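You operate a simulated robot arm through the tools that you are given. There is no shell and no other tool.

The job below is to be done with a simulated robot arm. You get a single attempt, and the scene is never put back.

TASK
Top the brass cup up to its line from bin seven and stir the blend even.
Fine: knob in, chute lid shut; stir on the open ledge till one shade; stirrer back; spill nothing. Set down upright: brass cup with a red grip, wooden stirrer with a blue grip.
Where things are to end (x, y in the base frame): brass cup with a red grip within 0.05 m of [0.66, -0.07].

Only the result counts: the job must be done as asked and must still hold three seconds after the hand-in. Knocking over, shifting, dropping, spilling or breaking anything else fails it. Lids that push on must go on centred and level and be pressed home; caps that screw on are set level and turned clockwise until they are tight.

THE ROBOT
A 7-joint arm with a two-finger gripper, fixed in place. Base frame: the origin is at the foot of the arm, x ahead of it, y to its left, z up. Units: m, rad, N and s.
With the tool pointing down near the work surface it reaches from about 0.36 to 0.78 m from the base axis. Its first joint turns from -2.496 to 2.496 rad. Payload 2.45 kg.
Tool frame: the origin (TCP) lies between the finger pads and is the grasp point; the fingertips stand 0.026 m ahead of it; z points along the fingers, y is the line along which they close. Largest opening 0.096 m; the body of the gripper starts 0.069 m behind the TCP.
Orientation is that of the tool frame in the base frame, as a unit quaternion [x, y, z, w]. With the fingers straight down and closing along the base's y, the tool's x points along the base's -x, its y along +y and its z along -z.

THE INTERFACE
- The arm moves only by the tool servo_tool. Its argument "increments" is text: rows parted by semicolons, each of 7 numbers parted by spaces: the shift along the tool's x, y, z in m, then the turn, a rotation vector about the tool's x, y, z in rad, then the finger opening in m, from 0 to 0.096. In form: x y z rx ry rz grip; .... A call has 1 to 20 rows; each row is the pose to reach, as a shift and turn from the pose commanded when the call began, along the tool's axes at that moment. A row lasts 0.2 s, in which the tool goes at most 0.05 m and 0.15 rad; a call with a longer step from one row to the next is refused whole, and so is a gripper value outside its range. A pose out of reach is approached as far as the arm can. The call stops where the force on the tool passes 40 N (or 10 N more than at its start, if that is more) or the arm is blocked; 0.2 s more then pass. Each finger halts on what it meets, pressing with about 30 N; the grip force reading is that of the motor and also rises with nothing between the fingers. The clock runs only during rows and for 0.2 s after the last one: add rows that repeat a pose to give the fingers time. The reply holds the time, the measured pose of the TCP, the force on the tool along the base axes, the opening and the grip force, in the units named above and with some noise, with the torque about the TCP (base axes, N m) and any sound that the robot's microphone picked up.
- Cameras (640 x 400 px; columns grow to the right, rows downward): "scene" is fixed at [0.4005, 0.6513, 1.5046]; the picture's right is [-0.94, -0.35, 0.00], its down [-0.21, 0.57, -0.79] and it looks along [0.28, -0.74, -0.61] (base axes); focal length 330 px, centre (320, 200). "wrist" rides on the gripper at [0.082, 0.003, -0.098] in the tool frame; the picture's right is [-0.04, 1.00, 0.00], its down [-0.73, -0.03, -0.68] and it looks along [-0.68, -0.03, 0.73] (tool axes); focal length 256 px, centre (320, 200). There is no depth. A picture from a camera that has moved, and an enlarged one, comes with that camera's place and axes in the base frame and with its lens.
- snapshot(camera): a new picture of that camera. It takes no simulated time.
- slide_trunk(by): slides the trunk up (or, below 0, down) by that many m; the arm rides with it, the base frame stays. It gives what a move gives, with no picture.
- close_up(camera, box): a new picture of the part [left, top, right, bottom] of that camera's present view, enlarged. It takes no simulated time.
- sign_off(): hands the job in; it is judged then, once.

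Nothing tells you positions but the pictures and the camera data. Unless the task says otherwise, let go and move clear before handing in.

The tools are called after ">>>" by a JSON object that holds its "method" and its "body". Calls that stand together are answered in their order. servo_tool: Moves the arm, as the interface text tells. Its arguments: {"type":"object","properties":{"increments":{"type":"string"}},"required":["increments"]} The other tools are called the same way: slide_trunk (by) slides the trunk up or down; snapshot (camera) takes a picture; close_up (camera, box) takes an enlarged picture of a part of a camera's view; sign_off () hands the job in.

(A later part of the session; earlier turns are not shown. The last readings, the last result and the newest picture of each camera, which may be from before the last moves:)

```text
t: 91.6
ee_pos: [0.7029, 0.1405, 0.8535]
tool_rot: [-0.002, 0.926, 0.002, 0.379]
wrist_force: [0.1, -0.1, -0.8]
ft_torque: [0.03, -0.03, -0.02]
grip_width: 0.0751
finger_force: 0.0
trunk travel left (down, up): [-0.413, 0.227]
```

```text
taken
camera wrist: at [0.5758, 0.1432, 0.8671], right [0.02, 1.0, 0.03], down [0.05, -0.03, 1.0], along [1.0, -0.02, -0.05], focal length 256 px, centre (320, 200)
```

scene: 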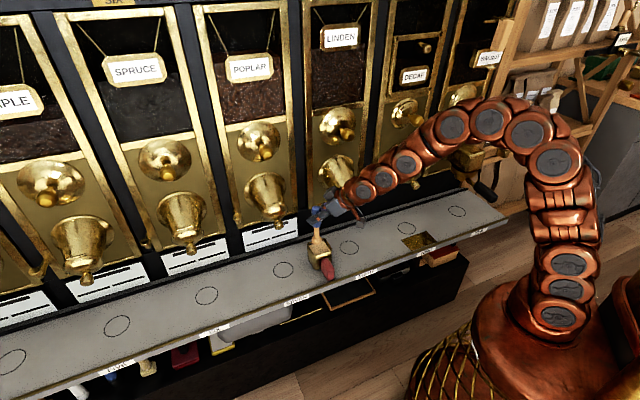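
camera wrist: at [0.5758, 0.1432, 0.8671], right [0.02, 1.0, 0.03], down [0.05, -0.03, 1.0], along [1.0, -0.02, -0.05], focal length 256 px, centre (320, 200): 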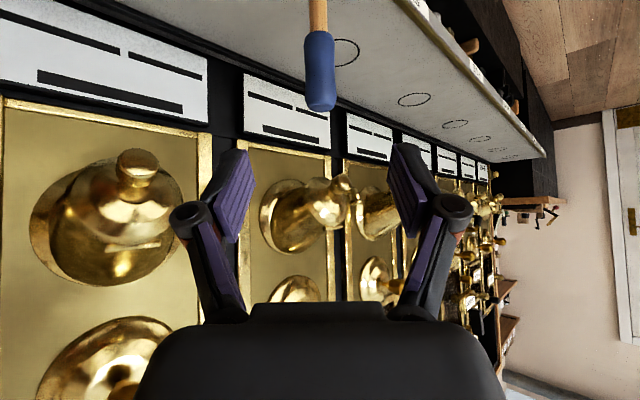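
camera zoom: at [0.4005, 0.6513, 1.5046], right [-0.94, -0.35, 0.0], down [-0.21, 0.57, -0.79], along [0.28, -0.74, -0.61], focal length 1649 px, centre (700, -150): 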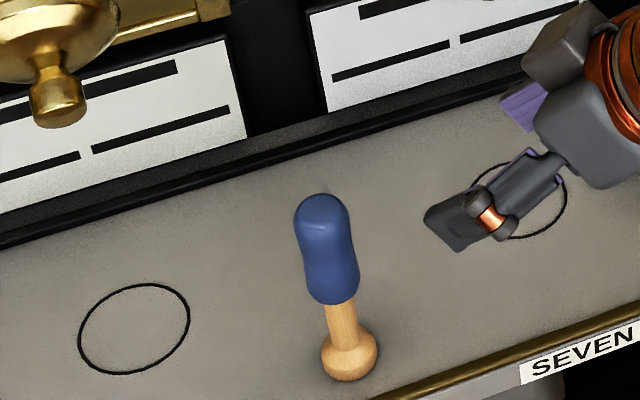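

Stirrer is back upright on its spot. Next I'll yaw back and take a careful look at the cup's level from a low angle.

>>> {"method": "servo_tool", "body": {"increments": "0.0176 -0.0214 -0.0119 0.092 0 0.093 0.06; 0.0351 -0.0428 -0.0237 0.184 0 0.186 0.05; 0.0527 -0.0643 -0.0356 0.276 0 0.279 0.04; 0.0703 -0.0857 -0.0475 0.368 0 0.372 0.03; 0.0878 -0.1071 -0.0593 0.46 0 0.465 0.02; 0.1054 -0.1285 -0.0712 0.552 0 0.558 0.01; 0.1054 -0.1285 -0.0712 0.552 0 0.558 0.01"}}

>>> {"method": "snapshot", "body": {"camera": "wrist"}}

```text
t: 93.2
ee_pos: [0.5817, 0.0088, 0.8292]
tool_rot: [0.352, 0.856, -0.144, 0.351]
wrist_force: [-0.4, -0.3, 0.0]
ft_torque: [-0.02, 0.0, 0.0]
grip_width: 0.0098
finger_force: 0.0
trunk travel left (down, up): [-0.413, 0.227]
```

```text
taken
camera wrist: at [0.4933, 0.102, 0.8414], right [0.72, 0.69, 0.03], down [0.01, -0.05, 1.0], along [0.69, -0.72, -0.05], focal length 256 px, centre (320, 200)
```

wrist: 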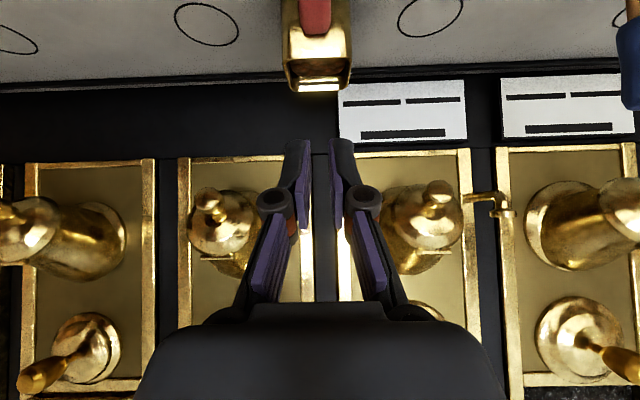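

>>> {"method": "close_up", "body": {"camera": "wrist", "box": [272, 40, 368, 100]}}

>>> {"method": "close_up", "body": {"camera": "scene", "box": [296, 225, 344, 255]}}

```text
6.67 times, centred on (320, 70) of wrist
camera zoom: at [0.4933, 0.102, 0.8414], right [0.72, 0.69, 0.03], down [0.01, -0.05, 1.0], along [0.69, -0.72, -0.05], focal length 1707 px, centre (320, 1067)
```

zoom: 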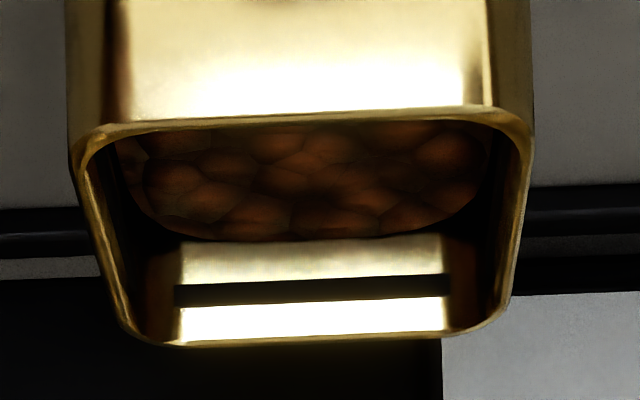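

```text
13.33 times, centred on (320, 240) of scene
camera zoom: at [0.4005, 0.6513, 1.5046], right [-0.94, -0.35, 0.0], down [-0.21, 0.57, -0.79], along [0.28, -0.74, -0.61], focal length 4398 px, centre (320, -333)
```

zoom: 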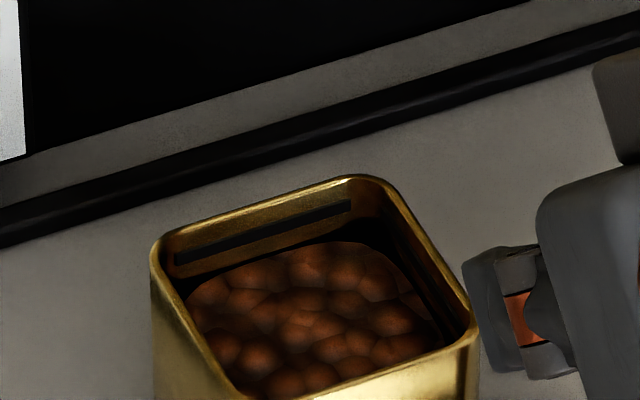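

Measured this way, the bean surface sits a few millimetres below the line's centre, but the edge inset makes that uncertain. I'll take a steeper look from above to pin it down.

>>> {"method": "servo_tool", "body": {"increments": "-0.0124 0 0.01 0 0.131 0 0.005; -0.0248 0 0.02 0 0.262 0 0.005; -0.0372 0 0.03 0 0.393 0 0.005; -0.0496 0 0.04 0 0.524 0 0.005; -0.062 0 0.05 0 0.655 0 0.005; -0.0744 0 0.0598 0 0.785 0 0.005; -0.0744 0 0.0598 0 0.785 0 0.005"}}

>>> {"method": "snapshot", "body": {"camera": "wrist"}}

```text
t: 94.8
ee_pos: [0.6472, -0.0565, 0.8391]
tool_rot: [0.381, 0.925, 0.002, -0.004]
wrist_force: [0.3, -0.4, -0.7]
ft_torque: [-0.01, -0.03, -0.01]
grip_width: 0.0051
finger_force: 0.1
trunk travel left (down, up): [-0.413, 0.227]
```

```text
taken
camera wrist: at [0.5914, 0.0026, 0.9373], right [0.73, 0.68, 0.0], down [0.5, -0.54, 0.67], along [0.46, -0.49, -0.74], focal length 256 px, centre (320, 200)
```

wrist: 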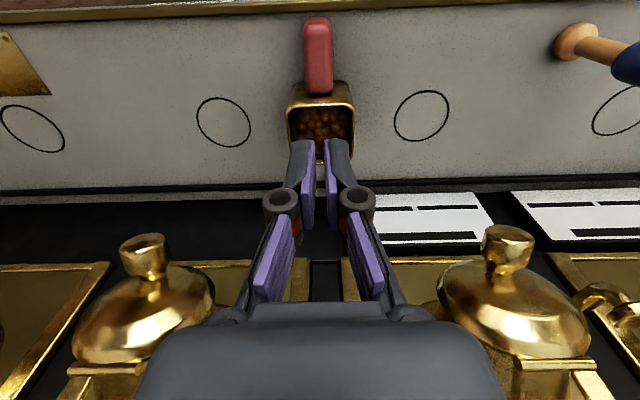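

Fingers hide the far wall. I'll open them for an unobstructed look.

>>> {"method": "servo_tool", "body": {"increments": "0 0 0 0 0 0 0.03; 0 0 0 0 0 0 0.05; 0 0 0 0 0 0 0.07; 0 0 0 0 0 0 0.09; 0 0 0 0 0 0 0.09; 0 0 0 0 0 0 0.09"}}

>>> {"method": "close_up", "body": {"camera": "wrist", "box": [272, 75, 368, 165]}}

>>> {"method": "close_up", "body": {"camera": "wrist", "box": [180, 60, 460, 180]}}

```text
t: 96.2
ee_pos: [0.6459, -0.0567, 0.8399]
tool_rot: [0.379, 0.926, 0.002, -0.003]
wrist_force: [-0.1, -0.3, 0.1]
ft_torque: [-0.02, 0.0, 0.0]
grip_width: 0.0904
finger_force: 0.1
trunk travel left (down, up): [-0.413, 0.227]
```

```text
4.44 times, centred on (320, 120) of wrist
camera zoom: at [0.5913, 0.003, 0.9372], right [0.73, 0.68, 0.0], down [0.5, -0.54, 0.67], along [0.46, -0.49, -0.74], focal length 1138 px, centre (320, 556)
```

zoom: 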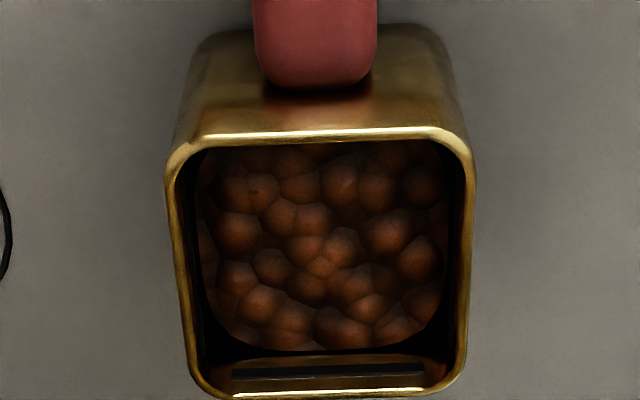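

```text
2.29 times, centred on (320, 120) of wrist
camera zoom: at [0.5913, 0.003, 0.9372], right [0.73, 0.68, 0.0], down [0.5, -0.54, 0.67], along [0.46, -0.49, -0.74], focal length 585 px, centre (320, 383)
```

zoom: 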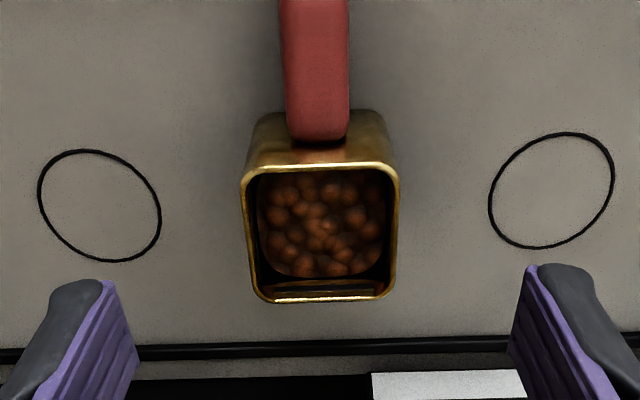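

Three views agree: the beans sit roughly 5–8 mm under the line, and the pale layer I saw earlier stood higher than the beans do. I'll top up a little more. That means bringing the cup back under the chute, reopening the lid, giving one short pour, and closing up and stirring again. First, back to the handle.

>>> {"method": "servo_tool", "body": {"increments": "0.03 0 0.005 0 -0.1 0 0.09; 0.06 -0.001 0.02 0 -0.24 0 0.08; 0.08 -0.001 0.04 0 -0.38 0 0.07; 0.095 -0.0017 0.062 0 -0.52 0 0.06; 0.1034 -0.0017 0.082 0 -0.66 0 0.06; 0.1034 -0.0017 0.0924 0 -0.785 0 0.06; 0.1034 -0.0017 0.0924 0 -0.785 0 0.06"}}

>>> {"method": "snapshot", "body": {"camera": "wrist"}}

```text
t: 97.8
ee_pos: [0.5728, 0.0155, 0.7484]
tool_rot: [0.352, 0.855, -0.143, 0.353]
wrist_force: [-0.6, -0.7, -1.0]
ft_torque: [0.01, 0.0, 0.02]
grip_width: 0.0603
finger_force: 0.0
trunk travel left (down, up): [-0.413, 0.227]
```

```text
taken
camera wrist: at [0.4843, 0.1074, 0.7604], right [0.72, 0.69, 0.03], down [0.01, -0.05, 1.0], along [0.69, -0.72, -0.05], focal length 256 px, centre (320, 200)
```

wrist: 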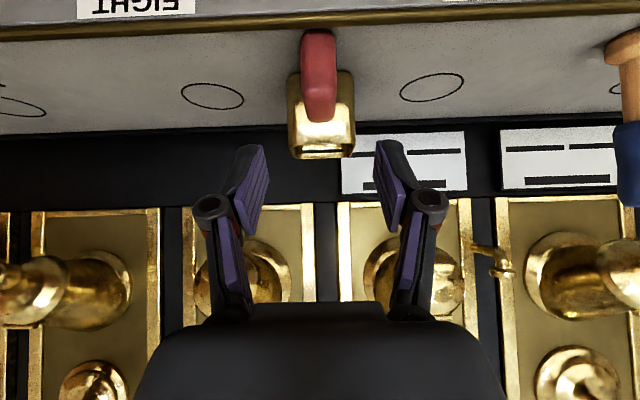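

Same view as before. I'll go in and grip the handle.

>>> {"method": "servo_tool", "body": {"increments": "0.0003 0 0.03 0 0 0 0.06; 0.0006 0 0.06 0 0 0 0.06; 0.0009 0 0.09 0 0 0 0.06; 0.0012 0 0.117 0 0 0 0.06; 0.0012 0 0.117 0 0 0 0.06; 0.0012 0 0.117 0 0 0 0.045; 0.0012 0 0.117 0 0 0 0.03; 0.0012 0 0.117 0 0 0 0.015; 0.0012 0 0.117 0 0 0 0.015; 0.0012 0 0.117 0 0 0 0.015"}}

>>> {"method": "snapshot", "body": {"camera": "wrist"}}

```text
t: 100.0
ee_pos: [0.6307, -0.0394, 0.6644]
tool_rot: [0.351, 0.856, -0.143, 0.352]
wrist_force: [0.7, -1.9, 2.5]
ft_torque: [-0.01, -0.17, -0.09]
grip_width: 0.0273
finger_force: 30.2
trunk travel left (down, up): [-0.413, 0.227]
```

```text
taken
camera wrist: at [0.5422, 0.0528, 0.6769], right [0.72, 0.69, 0.03], down [0.01, -0.05, 1.0], along [0.69, -0.72, -0.05], focal length 256 px, centre (320, 200)
```

wrist: 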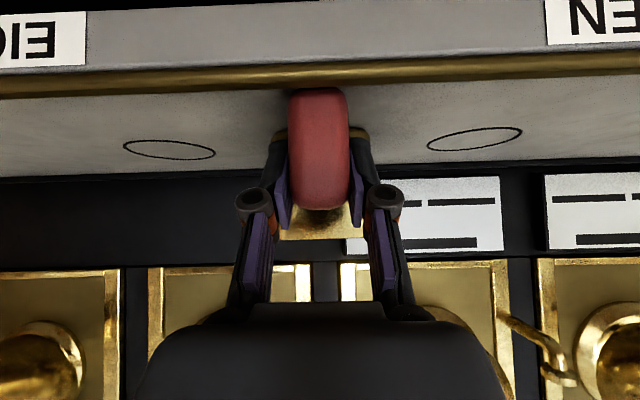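

Gripped. I'll slide the cup back along the ledge to its ring under chute seven.

>>> {"method": "servo_tool", "body": {"increments": "-0.0025 0.003 0.0018 0 0 0 0.015; -0.0045 0.01 0.0034 0 0 0 0.015; -0.0065 0.019 0.005 0 0 0 0.015; -0.0079 0.028 0.0065 0 0 0 0.015; -0.0079 0.038 0.0065 0 0 0 0.015; -0.0079 0.048 0.0065 0 0 0 0.015; -0.0079 0.058 0.0065 0 0 0 0.015; -0.0079 0.068 0.0065 0 0 0 0.015; -0.0079 0.078 0.0065 0 0 0 0.015; -0.0079 0.088 0.0065 0 0 0 0.015; -0.0079 0.098 0.0065 0 0 0 0.015; -0.0079 0.108 0.0065 0 0 0 0.015; -0.0079 0.117 0.0065 0 0 0 0.015; -0.0079 0.123 0.0065 0 0 0 0.015; -0.0079 0.1255 0.0065 0 0 0 0.015; -0.0079 0.1255 0.0065 0 0 0 0.015"}}

>>> {"method": "close_up", "body": {"camera": "scene", "box": [224, 220, 352, 300]}}

>>> {"method": "snapshot", "body": {"camera": "wrist"}}

```text
t: 103.4
ee_pos: [0.7246, 0.04, 0.6658]
tool_rot: [0.352, 0.856, -0.145, 0.351]
wrist_force: [0.4, 0.7, -1.4]
ft_torque: [0.03, 0.04, -0.02]
grip_width: 0.0276
finger_force: 30.2
trunk travel left (down, up): [-0.413, 0.227]
```

```text
5.00 times, centred on (288, 260) of scene
camera zoom: at [0.4005, 0.6513, 1.5046], right [-0.94, -0.35, 0.0], down [-0.21, 0.57, -0.79], along [0.28, -0.74, -0.61], focal length 1649 px, centre (480, -100)
```

zoom: 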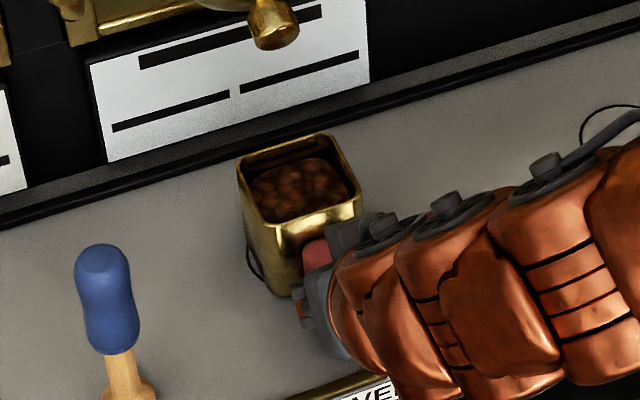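

```text
taken
camera wrist: at [0.6369, 0.1331, 0.6785], right [0.72, 0.69, 0.03], down [0.01, -0.05, 1.0], along [0.69, -0.72, -0.05], focal length 256 px, centre (320, 200)
```

wrist: 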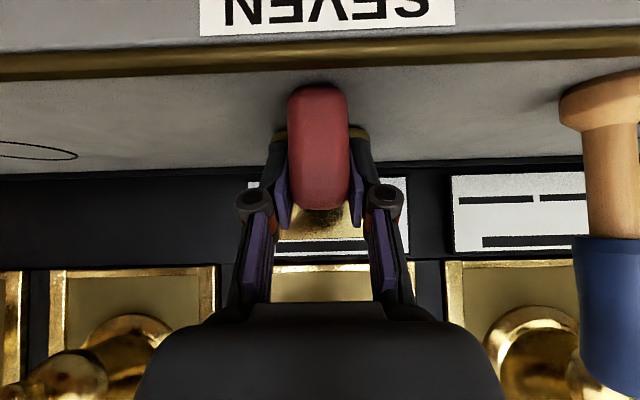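

Nearly on the ring. I'll trim 3 mm in both directions, release and back off.

>>> {"method": "servo_tool", "body": {"increments": "0.0012 0.0018 -0.0012 0 0 0 0.015; 0.0024 0.0035 -0.0024 0 0 0 0.015; 0.0024 0.0035 -0.0024 0 0 0 0.015; 0.0024 0.0035 -0.0024 0 0 0 0.03; 0.0024 0.0035 -0.0024 0 0 0 0.045; 0.0024 0.0035 -0.0024 0 0 0 0.06; 0.0024 0.0035 -0.0024 0 0 0 0.06; 0.0024 0.0035 -0.042 0 0 0 0.06; 0.0024 0.0035 -0.082 0 0 0 0.06; 0.0024 0.0035 -0.115 0 0 0 0.06; 0.0024 0.0035 -0.115 0 0 0 0.06"}}

>>> {"method": "snapshot", "body": {"camera": "wrist"}}

>>> {"method": "close_up", "body": {"camera": "wrist", "box": [260, 10, 400, 180]}}

>>> {"method": "close_up", "body": {"camera": "scene", "box": [256, 235, 320, 275]}}

```text
t: 105.8
ee_pos: [0.6691, 0.1037, 0.746]
tool_rot: [0.352, 0.856, -0.144, 0.351]
wrist_force: [-0.1, -0.2, -0.8]
ft_torque: [-0.01, -0.01, -0.01]
grip_width: 0.0601
finger_force: 0.0
trunk travel left (down, up): [-0.413, 0.227]
```

```text
taken
camera wrist: at [0.5804, 0.1965, 0.7587], right [0.72, 0.69, 0.03], down [0.01, -0.05, 1.0], along [0.69, -0.72, -0.05], focal length 256 px, centre (320, 200)
```

wrist: 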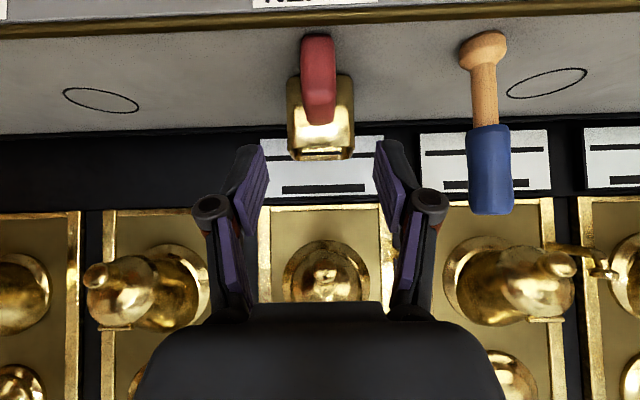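

```text
2.35 times, centred on (330, 95) of wrist
camera zoom: at [0.5804, 0.1965, 0.7587], right [0.72, 0.69, 0.03], down [0.01, -0.05, 1.0], along [0.69, -0.72, -0.05], focal length 602 px, centre (296, 447)
```

zoom: 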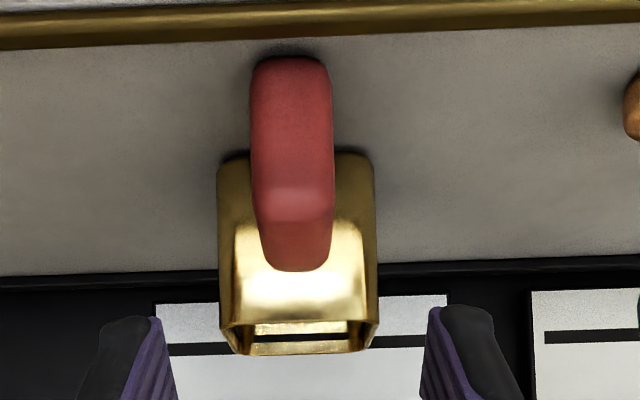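

```text
10.00 times, centred on (288, 255) of scene
camera zoom: at [0.4005, 0.6513, 1.5046], right [-0.94, -0.35, 0.0], down [-0.21, 0.57, -0.79], along [0.28, -0.74, -0.61], focal length 3298 px, centre (640, -350)
```

zoom: 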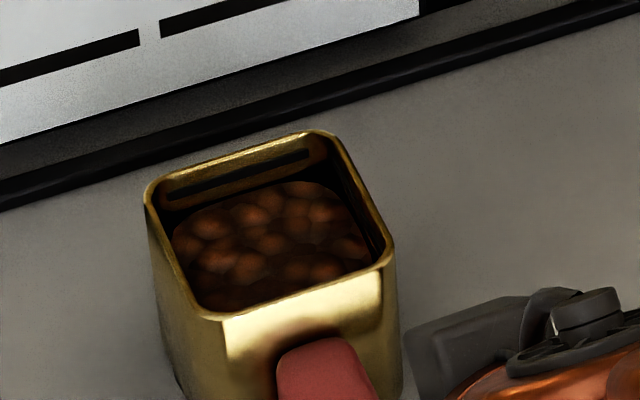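

Cup is back under the chute at the same spot. Next I'll rise to the lid knob, pitch to 30° below level, and approach with fingers open to grip the knob.

>>> {"method": "slide_trunk", "body": {"by": 0.09}}

>>> {"method": "servo_tool", "body": {"increments": "0 0 0 0 -0.13 0 0.06; 0 0 0 0 -0.26 0 0.06; -0.026 0 0.0455 0 -0.26 0 0.06; -0.0445 0 0.078 0 -0.26 0 0.06; -0.0445 0 0.078 0 -0.26 0 0.06"}}

>>> {"method": "snapshot", "body": {"camera": "wrist"}}

```text
t: 107.0
ee_pos: [0.6684, 0.1044, 0.8356]
tool_rot: [0.352, 0.856, -0.144, 0.351]
wrist_force: [0.3, 0.4, 0.0]
ft_torque: [-0.01, -0.01, -0.01]
grip_width: 0.0599
finger_force: 0.1
trunk travel left (down, up): [-0.503, 0.137]
```

```text
refused: row 3 steps farther than a row can; nothing moved
```

```text
taken
camera wrist: at [0.5807, 0.1964, 0.8487], right [0.72, 0.69, 0.03], down [0.01, -0.05, 1.0], along [0.69, -0.72, -0.05], focal length 256 px, centre (320, 200)
```

wrist: 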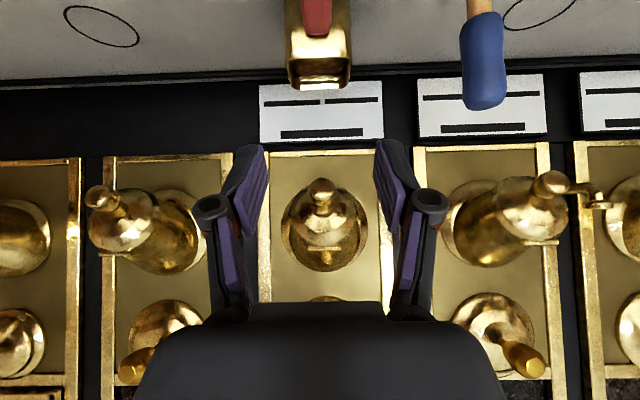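

That step was refused (too long, and nothing moved). I'll measure the knob here, then redo the move in proper tool axes.

>>> {"method": "close_up", "body": {"camera": "wrist", "box": [270, 160, 380, 280]}}

>>> {"method": "servo_tool", "body": {"increments": "0 0 0 0 -0.13 0 0.06; 0 0 0 0 -0.26 0 0.06; -0.0227 0 0.0225 0 -0.26 0 0.06; -0.0454 0 0.0451 0 -0.26 0 0.06; -0.0681 0 0.0676 0 -0.26 0 0.06; -0.0681 0 0.0676 0 -0.26 0 0.06"}}

>>> {"method": "snapshot", "body": {"camera": "wrist"}}

>>> {"method": "close_up", "body": {"camera": "scene", "box": [220, 180, 316, 240]}}

```text
3.33 times, centred on (325, 220) of wrist
camera zoom: at [0.5807, 0.1964, 0.8487], right [0.72, 0.69, 0.03], down [0.01, -0.05, 1.0], along [0.69, -0.72, -0.05], focal length 853 px, centre (303, 133)
```

zoom: 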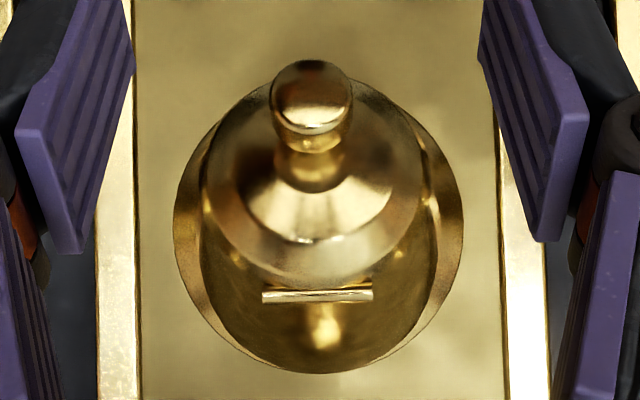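

```text
t: 108.4
ee_pos: [0.7375, 0.0345, 0.8361]
tool_rot: [0.33, 0.804, -0.187, 0.459]
wrist_force: [-0.9, 0.5, 0.3]
ft_torque: [0.02, 0.0, -0.03]
grip_width: 0.06
finger_force: 0.1
trunk travel left (down, up): [-0.503, 0.137]
```

```text
taken
camera wrist: at [0.6503, 0.1259, 0.8165], right [0.72, 0.7, 0.04], down [-0.17, 0.13, 0.98], along [0.68, -0.71, 0.21], focal length 256 px, centre (320, 200)
```

wrist: 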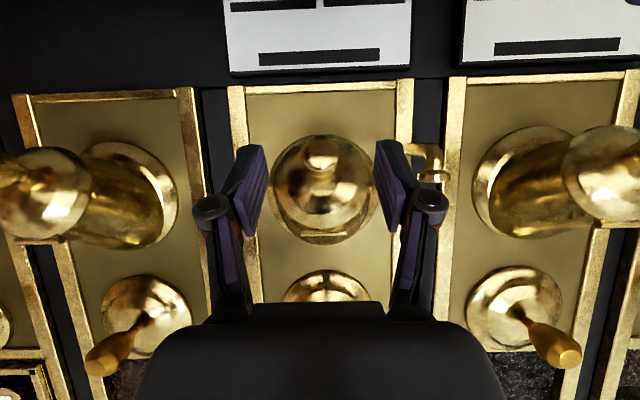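

```text
6.67 times, centred on (268, 210) of scene
camera zoom: at [0.4005, 0.6513, 1.5046], right [-0.94, -0.35, 0.0], down [-0.21, 0.57, -0.79], along [0.28, -0.74, -0.61], focal length 2199 px, centre (667, 133)
```

zoom: 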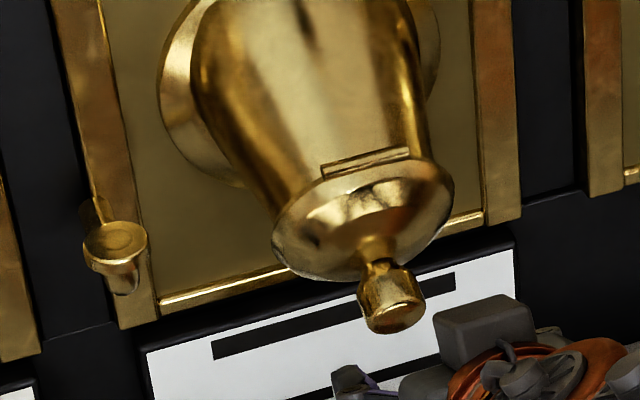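

Knob head is about 2.5 cm across, centred near n≈-0.562, z≈0.829. I'll move in to straddle it and close.

>>> {"method": "servo_tool", "body": {"increments": "-0.0137 0.0005 0.028 0 0 0 0.06; -0.0274 0.0005 0.0559 0 0 0 0.06; -0.0274 0.0005 0.0559 0 0 0 0.06; -0.0274 0.0005 0.0559 0 0 0 0.045; -0.0274 0.0005 0.0559 0 0 0 0.03; -0.0274 0.0005 0.0559 0 0 0 0.015; -0.0274 0.0005 0.0559 0 0 0 0.012; -0.0274 0.0005 0.0559 0 0 0 0.012"}}

>>> {"method": "snapshot", "body": {"camera": "wrist"}}

>>> {"method": "close_up", "body": {"camera": "scene", "box": [220, 180, 316, 240]}}

```text
t: 110.2
ee_pos: [0.7811, -0.0077, 0.8319]
tool_rot: [0.331, 0.803, -0.188, 0.458]
wrist_force: [-11.8, -6.1, -0.3]
ft_torque: [-0.04, -0.03, -0.37]
grip_width: 0.0278
finger_force: 45.3
trunk travel left (down, up): [-0.503, 0.137]
```

```text
taken
camera wrist: at [0.6936, 0.083, 0.8112], right [0.72, 0.69, 0.04], down [-0.17, 0.13, 0.98], along [0.67, -0.71, 0.21], focal length 256 px, centre (320, 200)
```

wrist: 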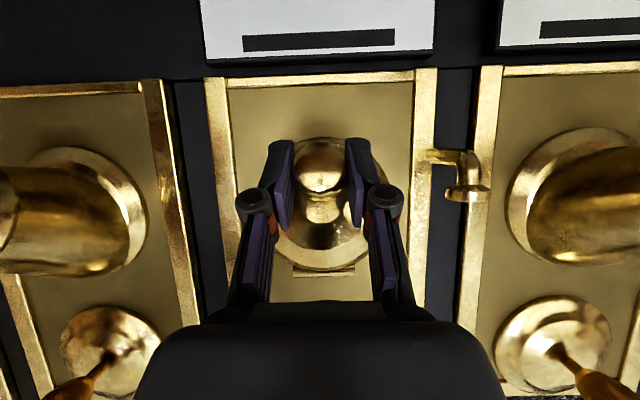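

```text
6.67 times, centred on (268, 210) of scene
camera zoom: at [0.4005, 0.6513, 1.5046], right [-0.94, -0.35, 0.0], down [-0.21, 0.57, -0.79], along [0.28, -0.74, -0.61], focal length 2199 px, centre (667, 133)
```

zoom: 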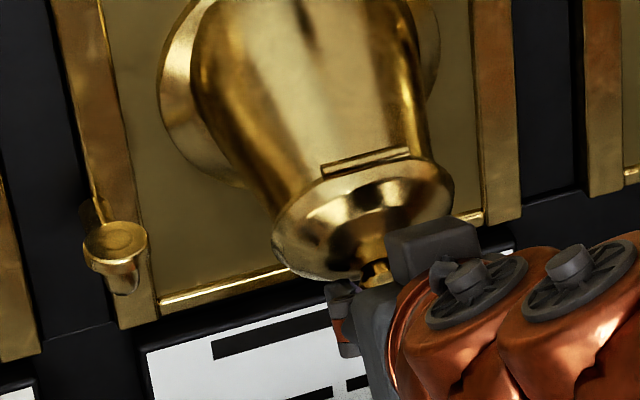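

Knob gripped (2.8 cm). I'll swing the lid open along its hinge arc, turning the tool partly with it, and check after the first 30°.

>>> {"method": "servo_tool", "body": {"increments": "0.0005 -0.0006 -0.0073 0 0.054 0 0.012; 0.0001 -0.001 -0.0146 0 0.108 0 0.012; -0.0011 -0.001 -0.0219 0 0.162 0 0.012; -0.003 -0.001 -0.029 0 0.216 0 0.012; -0.0057 -0.001 -0.0358 0 0.27 0 0.012"}}

>>> {"method": "snapshot", "body": {"camera": "wrist"}}

>>> {"method": "close_up", "body": {"camera": "scene", "box": [220, 170, 348, 250]}}

```text
t: 111.4
ee_pos: [0.7602, 0.012, 0.8518]
tool_rot: [0.354, 0.858, -0.144, 0.344]
wrist_force: [-17.0, -8.1, -29.0]
ft_torque: [0.85, 1.04, -0.55]
grip_width: 0.0286
finger_force: 44.7
trunk travel left (down, up): [-0.503, 0.137]
```

```text
taken
camera wrist: at [0.6724, 0.1044, 0.8654], right [0.72, 0.69, 0.03], down [0.02, -0.06, 1.0], along [0.69, -0.72, -0.06], focal length 256 px, centre (320, 200)
```

wrist: 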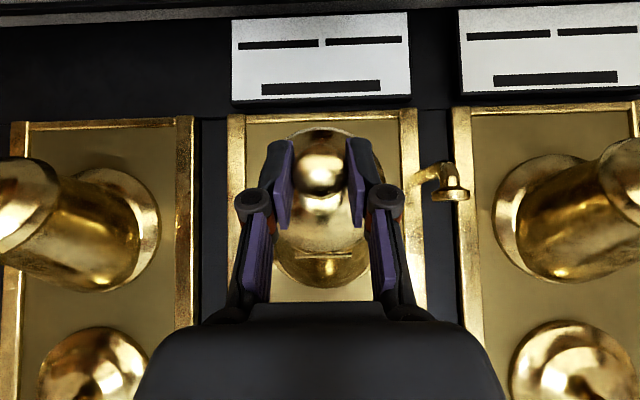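

```text
5.00 times, centred on (284, 210) of scene
camera zoom: at [0.4005, 0.6513, 1.5046], right [-0.94, -0.35, 0.0], down [-0.21, 0.57, -0.79], along [0.28, -0.74, -0.61], focal length 1649 px, centre (500, 150)
```

zoom: 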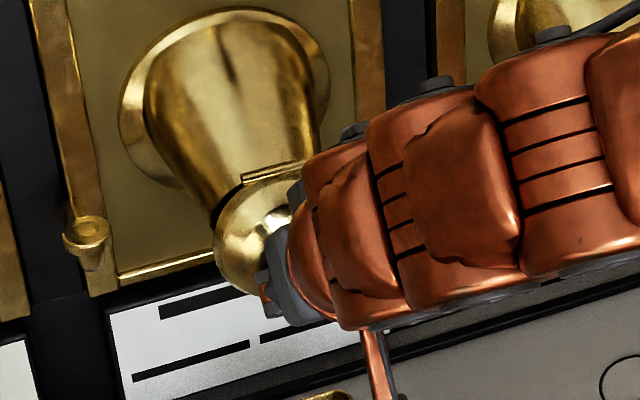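

The lid is coming open (about 27°), but the grip resists turning and torque has built up. I'll rotate the tool more with the lid to relieve that, on a corrected arc, and check again.

>>> {"method": "servo_tool", "body": {"increments": "0.0012 0.001 -0.0025 0 0.1 0 0.012; 0.0012 0.001 -0.0025 0 0.2 0 0.012; 0.0025 0.001 -0.005 0 0.29 0 0.012; 0.0013 0.001 -0.0118 0 0.38 0 0.012; -0.0004 0.001 -0.0184 0 0.47 0 0.012"}}

>>> {"method": "snapshot", "body": {"camera": "wrist"}}

>>> {"method": "close_up", "body": {"camera": "scene", "box": [220, 170, 348, 250]}}

```text
t: 112.6
ee_pos: [0.7546, 0.0176, 0.8708]
tool_rot: [0.376, 0.914, -0.056, 0.141]
wrist_force: [0.2, -37.4, 19.6]
ft_torque: [-0.89, -0.27, -0.35]
grip_width: 0.028
finger_force: 44.8
trunk travel left (down, up): [-0.503, 0.137]
```

```text
taken
camera wrist: at [0.6803, 0.0959, 0.9392], right [0.73, 0.68, 0.01], down [0.33, -0.37, 0.87], along [0.6, -0.63, -0.5], focal length 256 px, centre (320, 200)
```

wrist: 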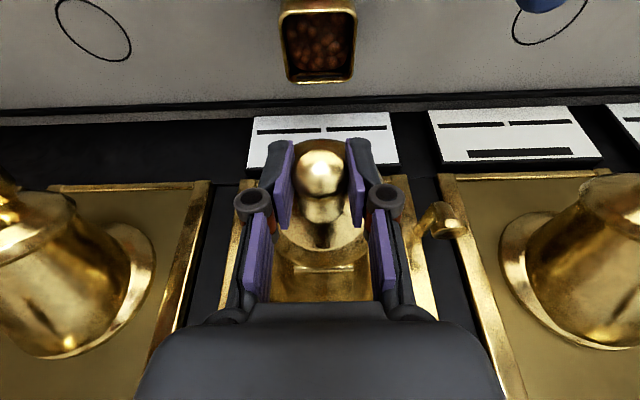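

```text
5.00 times, centred on (284, 210) of scene
camera zoom: at [0.4005, 0.6513, 1.5046], right [-0.94, -0.35, 0.0], down [-0.21, 0.57, -0.79], along [0.28, -0.74, -0.61], focal length 1649 px, centre (500, 150)
```

zoom: 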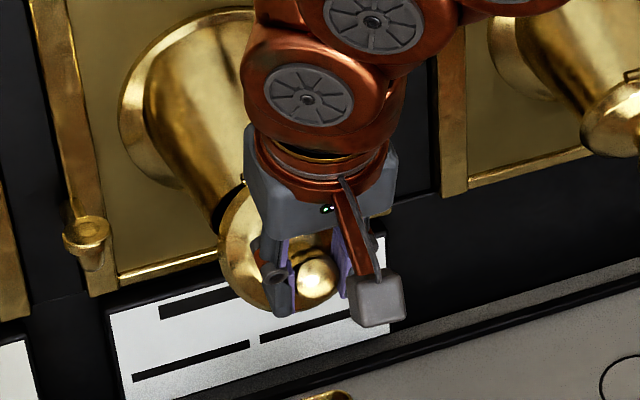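

The lid is about half open. The forces show I'm pulling slightly outward and sideways, so I'll correct inward 4 mm and sideways 3 mm, then continue up the arc in small steps.

>>> {"method": "servo_tool", "body": {"increments": "-0.0074 -0.003 -0.0011 0 0 0 0.012; -0.0061 -0.003 -0.0101 0 0 0 0.012; -0.0071 -0.003 -0.0195 0 0.05 0 0.012; -0.0093 -0.003 -0.0287 0 0.12 0 0.012"}}

>>> {"method": "snapshot", "body": {"camera": "wrist"}}

>>> {"method": "close_up", "body": {"camera": "scene", "box": [220, 170, 348, 250]}}

```text
t: 113.6
ee_pos: [0.7512, 0.0226, 0.897]
tool_rot: [0.377, 0.922, -0.034, 0.079]
wrist_force: [-23.2, 13.6, -19.8]
ft_torque: [0.91, 1.1, -0.12]
grip_width: 0.0285
finger_force: 44.9
trunk travel left (down, up): [-0.503, 0.137]
```

```text
taken
camera wrist: at [0.6832, 0.093, 0.9789], right [0.73, 0.69, 0.01], down [0.41, -0.44, 0.8], along [0.55, -0.58, -0.61], focal length 256 px, centre (320, 200)
```

wrist: 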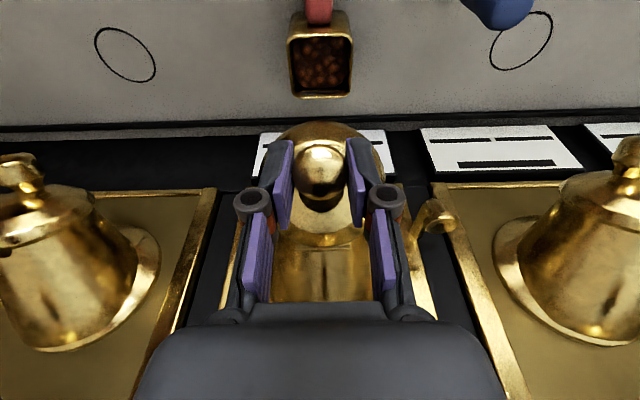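

```text
5.00 times, centred on (284, 210) of scene
camera zoom: at [0.4005, 0.6513, 1.5046], right [-0.94, -0.35, 0.0], down [-0.21, 0.57, -0.79], along [0.28, -0.74, -0.61], focal length 1649 px, centre (500, 150)
```

zoom: 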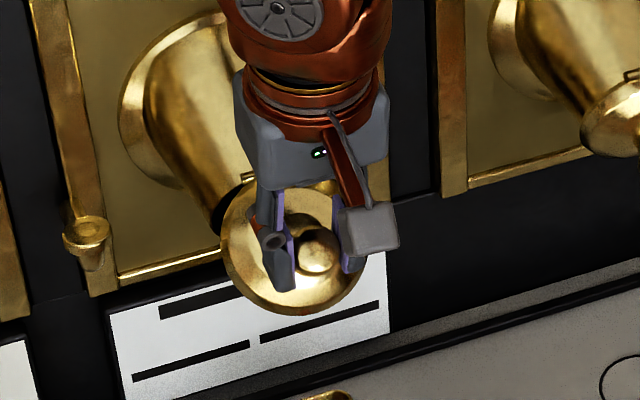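

About 65° open. I'll relieve the torque by rotating the tool further with the lid, then finish the arc.

>>> {"method": "servo_tool", "body": {"increments": "0.003 -0.001 0.001 0 0.12 0 0.012; 0.0054 -0.001 0.0021 0 0.22 0 0.012; 0.003 -0.001 -0.004 0 0.29 0 0.012; 0.0005 -0.001 -0.0101 0 0.36 0 0.012; -0.0014 -0.001 -0.0147 0 0.42 0 0.012"}}

>>> {"method": "snapshot", "body": {"camera": "wrist"}}

>>> {"method": "close_up", "body": {"camera": "scene", "box": [220, 170, 348, 250]}}

```text
t: 114.5
ee_pos: [0.7508, 0.0206, 0.9009]
tool_rot: [0.38, 0.924, 0.027, -0.047]
wrist_force: [21.1, 1.7, -5.7]
ft_torque: [0.38, 0.04, 0.1]
grip_width: 0.0277
finger_force: 45.3
out of reach, approached as far as the arm can: row 4
trunk travel left (down, up): [-0.503, 0.137]
stopped in row 4: the force on the tool passed its limit at 53 N (the readings are from after the stop); the commanded pose is now the measured one
```

```text
taken
camera wrist: at [0.7016, 0.0726, 1.0065], right [0.73, 0.68, 0.01], down [0.55, -0.59, 0.59], along [0.41, -0.43, -0.8], focal length 256 px, centre (320, 200)
```

wrist: 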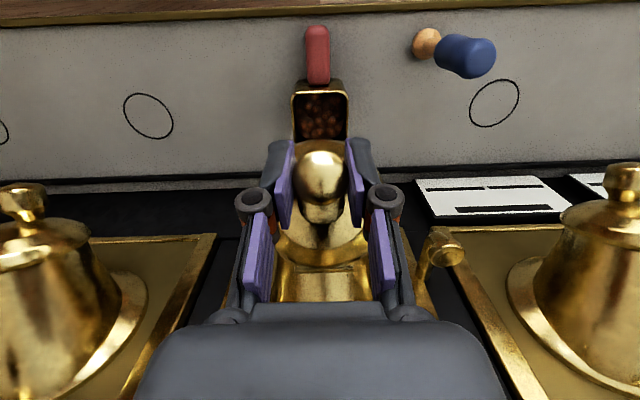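

```text
5.00 times, centred on (284, 210) of scene
camera zoom: at [0.4005, 0.6513, 1.5046], right [-0.94, -0.35, 0.0], down [-0.21, 0.57, -0.79], along [0.28, -0.74, -0.61], focal length 1649 px, centre (500, 150)
```

zoom: 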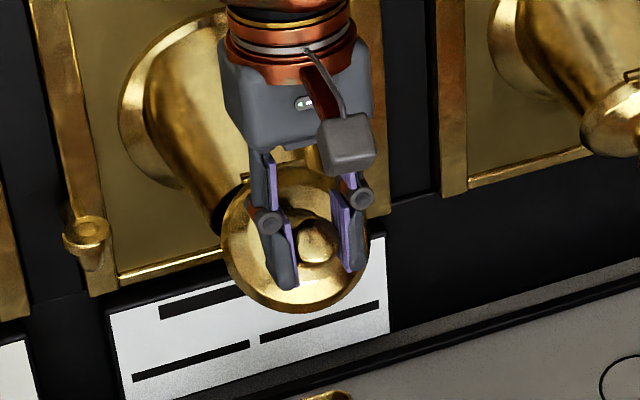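

The arm ran out of reach with the tool tilted back, and the lid is about 70° open. I'll release, see whether the lid holds, and regrip with the tool in line with the knob.

>>> {"method": "servo_tool", "body": {"increments": "0 0 0 0 0 0 0.03; 0 0 0 0 0 0 0.045; 0 0 0 0 0 0 0.06; 0 0 0 0 0 0 0.06"}}

>>> {"method": "close_up", "body": {"camera": "scene", "box": [220, 170, 348, 250]}}

>>> {"method": "snapshot", "body": {"camera": "wrist"}}

```text
t: 115.5
ee_pos: [0.7485, 0.0216, 0.9016]
tool_rot: [0.379, 0.924, 0.026, -0.048]
wrist_force: [-0.4, 0.1, -0.4]
ft_torque: [0.0, 0.0, 0.0]
grip_width: 0.06
finger_force: 0.1
trunk travel left (down, up): [-0.503, 0.137]
```

```text
5.00 times, centred on (284, 210) of scene
camera zoom: at [0.4005, 0.6513, 1.5046], right [-0.94, -0.35, 0.0], down [-0.21, 0.57, -0.79], along [0.28, -0.74, -0.61], focal length 1649 px, centre (500, 150)
```

zoom: 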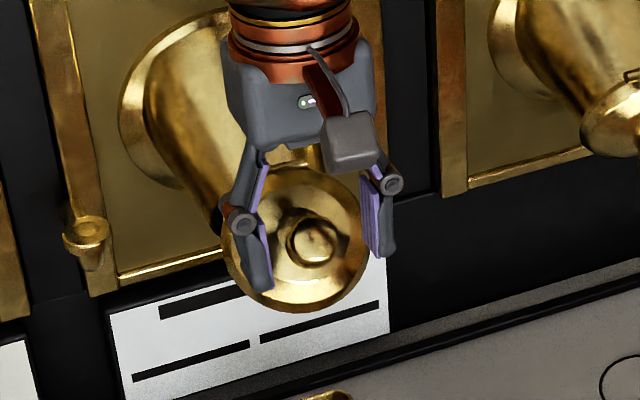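

```text
taken
camera wrist: at [0.6998, 0.0728, 1.008], right [0.73, 0.68, 0.01], down [0.55, -0.59, 0.59], along [0.41, -0.43, -0.8], focal length 256 px, centre (320, 200)
```

wrist: 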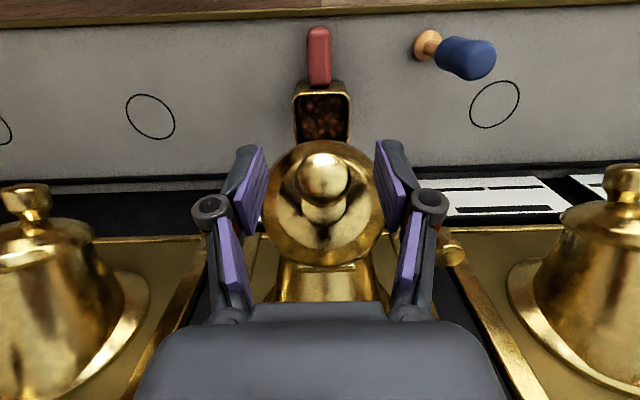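

The lid holds by itself at about 68°. Finishing is simplest by pushing it up from beneath with the fingers, so I'll withdraw upward and outward and re-pitch to 30°.

>>> {"method": "servo_tool", "body": {"increments": "0.003 0 -0.03 0 0 0 0.06; 0.0066 0 -0.06 0 0 0 0.06; 0.043 0 -0.056 0 0 0 0.05; 0.079 0 -0.052 0 0 0 0.04; 0.1155 0 -0.048 0 0 0 0.03; 0.1155 0 -0.048 0 -0.145 0 0.02; 0.1155 0 -0.048 0 -0.29 0 0.02; 0.1155 0 -0.048 0 -0.435 0 0.02; 0.1155 0 -0.048 0 -0.58 0 0.02; 0.1155 0 -0.048 0 -0.725 0 0.02; 0.1155 0 -0.048 0 -0.87 0 0.02; 0.1155 0 -0.048 0 -1.015 0 0.02; 0.1155 0 -0.048 0 -1.15 0 0.02; 0.1155 0 -0.048 0 -1.15 0 0.02"}}

>>> {"method": "close_up", "body": {"camera": "scene", "box": [220, 170, 348, 250]}}

>>> {"method": "snapshot", "body": {"camera": "wrist"}}

```text
t: 118.5
ee_pos: [0.6698, 0.0977, 0.9629]
tool_rot: [0.332, 0.802, -0.184, 0.462]
wrist_force: [0.1, 0.1, 0.0]
ft_torque: [-0.03, -0.02, 0.02]
grip_width: 0.0199
finger_force: 0.0
out of reach, approached as far as the arm can: row 1, 2
trunk travel left (down, up): [-0.503, 0.137]
```

```text
5.00 times, centred on (284, 210) of scene
camera zoom: at [0.4005, 0.6513, 1.5046], right [-0.94, -0.35, 0.0], down [-0.21, 0.57, -0.79], along [0.28, -0.74, -0.61], focal length 1649 px, centre (500, 150)
```

zoom: 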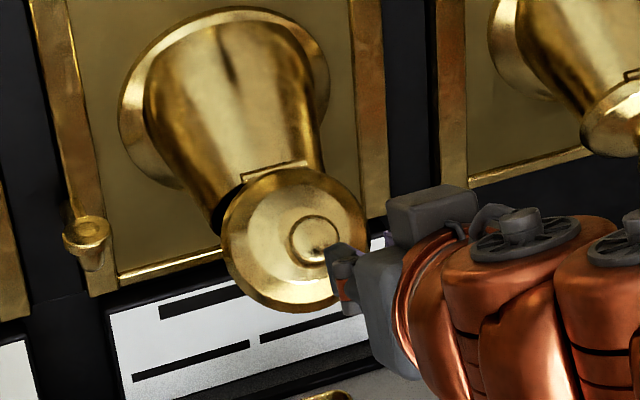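

```text
taken
camera wrist: at [0.5824, 0.1894, 0.942], right [0.72, 0.7, 0.05], down [-0.18, 0.12, 0.98], along [0.67, -0.71, 0.21], focal length 256 px, centre (320, 200)
```

wrist: 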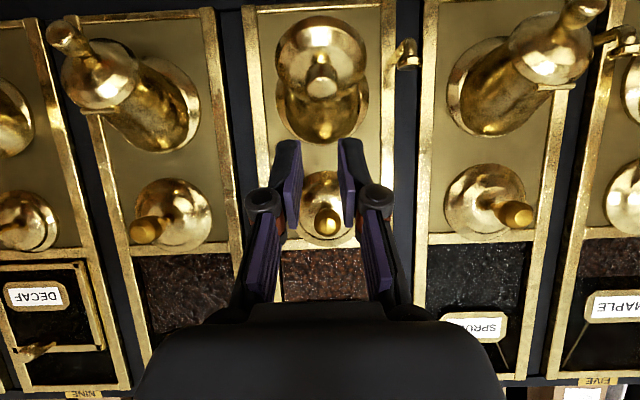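

The lid stays about two-thirds open. I'll lower so the fingers can slip beneath its lower edge.

>>> {"method": "slide_trunk", "body": {"by": -0.155}}

>>> {"method": "servo_tool", "body": {"increments": "-0.01 0.0035 0.0172 0 0 0 0.02; -0.028 0.0035 0.0482 0 0 0 0.02; -0.046 0.0035 0.0791 0 0 0 0.02; -0.046 0.0035 0.0791 0 0 0 0.02"}}

>>> {"method": "snapshot", "body": {"camera": "wrist"}}

>>> {"method": "close_up", "body": {"camera": "scene", "box": [220, 170, 348, 250]}}

```text
t: 120.3
ee_pos: [0.6698, 0.0971, 0.8071]
tool_rot: [0.332, 0.802, -0.184, 0.462]
wrist_force: [-0.8, 0.3, -0.7]
ft_torque: [-0.02, 0.03, -0.02]
grip_width: 0.0198
finger_force: 0.1
trunk travel left (down, up): [-0.348, 0.292]
```

```text
t: 121.3
ee_pos: [0.7396, 0.0375, 0.8082]
tool_rot: [0.331, 0.802, -0.183, 0.462]
wrist_force: [-0.8, 0.2, 0.9]
ft_torque: [-0.02, 0.0, -0.01]
grip_width: 0.0199
finger_force: 0.0
trunk travel left (down, up): [-0.348, 0.292]
```

```text
taken
camera wrist: at [0.6516, 0.1295, 0.7876], right [0.72, 0.7, 0.05], down [-0.18, 0.12, 0.98], along [0.67, -0.71, 0.21], focal length 256 px, centre (320, 200)
```

wrist: 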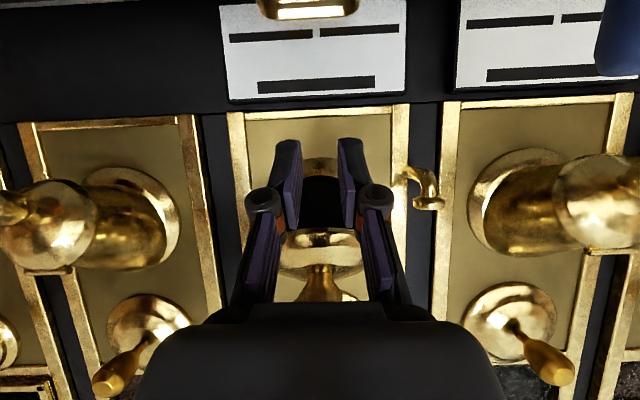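

```text
5.00 times, centred on (284, 210) of scene
camera zoom: at [0.4005, 0.6513, 1.5046], right [-0.94, -0.35, 0.0], down [-0.21, 0.57, -0.79], along [0.28, -0.74, -0.61], focal length 1649 px, centre (500, 150)
```

zoom: 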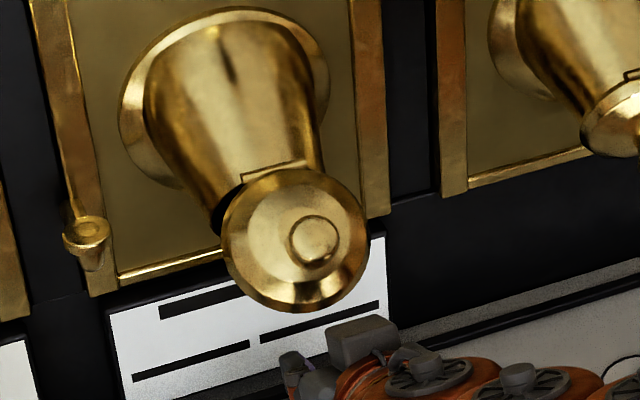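

Fingers are just outside and below the lid edge. I'll slip them under and raise gently.

>>> {"method": "servo_tool", "body": {"increments": "-0.0145 0 0.0247 0 0 0 0.02; -0.0188 0 0.0222 0 0 0 0.02; -0.0231 0 0.0197 0 0 0 0.02; -0.0275 0 0.0171 0 0 0 0.02; -0.0318 0 0.0146 0 0 0 0.02; -0.0361 0 0.0121 0 0 0 0.02; -0.0404 0 0.0095 0 0 0 0.02; -0.0438 0 0.0075 0 0 0 0.02"}}

>>> {"method": "snapshot", "body": {"camera": "wrist"}}

>>> {"method": "close_up", "body": {"camera": "scene", "box": [220, 170, 348, 250]}}

```text
t: 123.1
ee_pos: [0.7581, 0.0136, 0.842]
tool_rot: [0.334, 0.801, -0.185, 0.461]
wrist_force: [-0.4, -0.3, -0.1]
ft_torque: [-0.01, 0.0, 0.0]
grip_width: 0.02
finger_force: 0.0
trunk travel left (down, up): [-0.348, 0.292]
```

```text
taken
camera wrist: at [0.6696, 0.1058, 0.8215], right [0.72, 0.7, 0.05], down [-0.18, 0.12, 0.98], along [0.67, -0.71, 0.21], focal length 256 px, centre (320, 200)
```

wrist: 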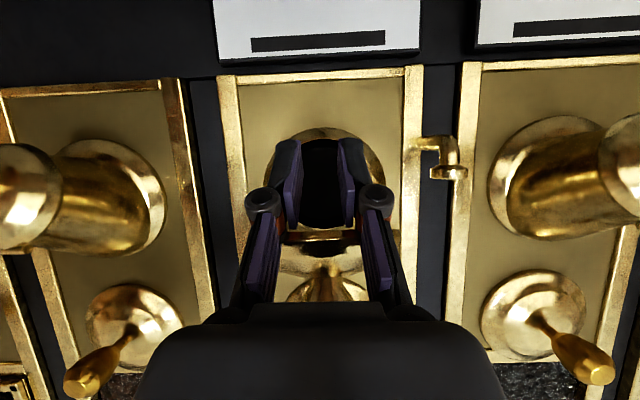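

```text
5.00 times, centred on (284, 210) of scene
camera zoom: at [0.4005, 0.6513, 1.5046], right [-0.94, -0.35, 0.0], down [-0.21, 0.57, -0.79], along [0.28, -0.74, -0.61], focal length 1649 px, centre (500, 150)
```

zoom: 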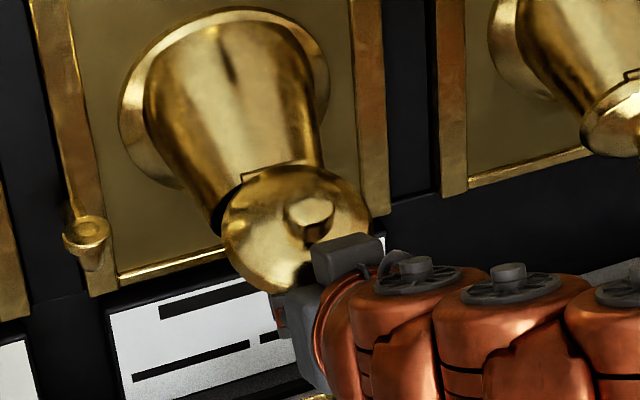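

The lid has risen to nearly its original open angle. I'll raise a little more until it matches or meets its stop.

>>> {"method": "servo_tool", "body": {"increments": "-0.0035 0 -0.002 0 0 0 0.02; -0.0069 0 -0.004 0 0 0 0.02; -0.0104 0 -0.0061 0 0 0 0.02; -0.0138 0 -0.0081 0 0 0 0.02"}}

>>> {"method": "close_up", "body": {"camera": "scene", "box": [220, 170, 348, 250]}}

```text
t: 124.1
ee_pos: [0.7564, 0.0144, 0.8574]
tool_rot: [0.332, 0.801, -0.184, 0.462]
wrist_force: [0.0, -0.1, -0.8]
ft_torque: [0.03, -0.03, 0.02]
grip_width: 0.0197
finger_force: 0.0
trunk travel left (down, up): [-0.348, 0.292]
```

```text
5.00 times, centred on (284, 210) of scene
camera zoom: at [0.4005, 0.6513, 1.5046], right [-0.94, -0.35, 0.0], down [-0.21, 0.57, -0.79], along [0.28, -0.74, -0.61], focal length 1649 px, centre (500, 150)
```

zoom: 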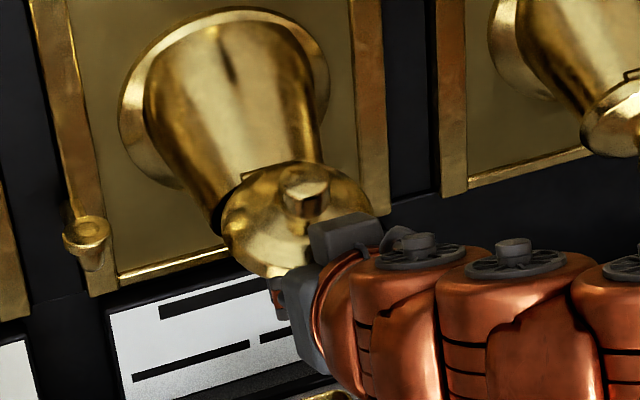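

The lid now matches its original open position. I'll drop slightly, withdraw, and check that it stays.

>>> {"method": "servo_tool", "body": {"increments": "0.0104 0 0.0061 0 0 0 0.02; 0.0225 0 -0.0145 0 0 0 0.02; 0.0425 0 -0.0485 0 0 0 0.03; 0.0625 0 -0.0825 0 0 0 0.05; 0.075 0 -0.104 0 0 0 0.07; 0.075 0 -0.104 0 0 0 0.07"}}

>>> {"method": "snapshot", "body": {"camera": "wrist"}}

>>> {"method": "close_up", "body": {"camera": "scene", "box": [220, 170, 348, 250]}}

```text
t: 125.5
ee_pos: [0.6691, 0.106, 0.8448]
tool_rot: [0.333, 0.801, -0.184, 0.462]
wrist_force: [0.1, 0.3, -0.2]
ft_torque: [0.04, 0.02, -0.02]
grip_width: 0.07
finger_force: 0.3
trunk travel left (down, up): [-0.348, 0.292]
```

```text
taken
camera wrist: at [0.5811, 0.1981, 0.8243], right [0.72, 0.7, 0.05], down [-0.18, 0.12, 0.98], along [0.67, -0.71, 0.21], focal length 256 px, centre (320, 200)
```

wrist: 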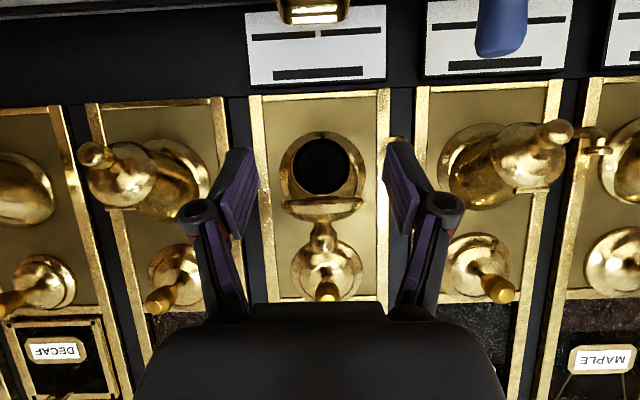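

```text
5.00 times, centred on (284, 210) of scene
camera zoom: at [0.4005, 0.6513, 1.5046], right [-0.94, -0.35, 0.0], down [-0.21, 0.57, -0.79], along [0.28, -0.74, -0.61], focal length 1649 px, centre (500, 150)
```

zoom: 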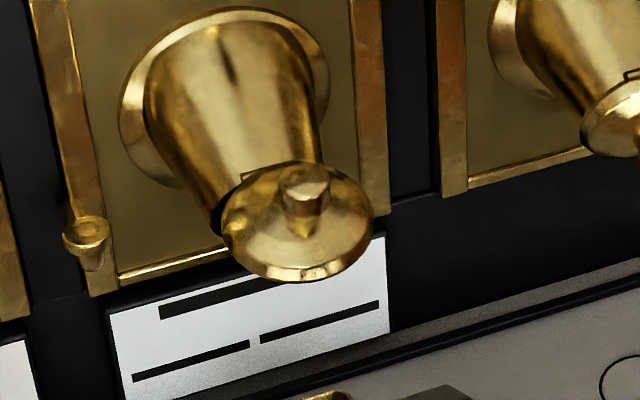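

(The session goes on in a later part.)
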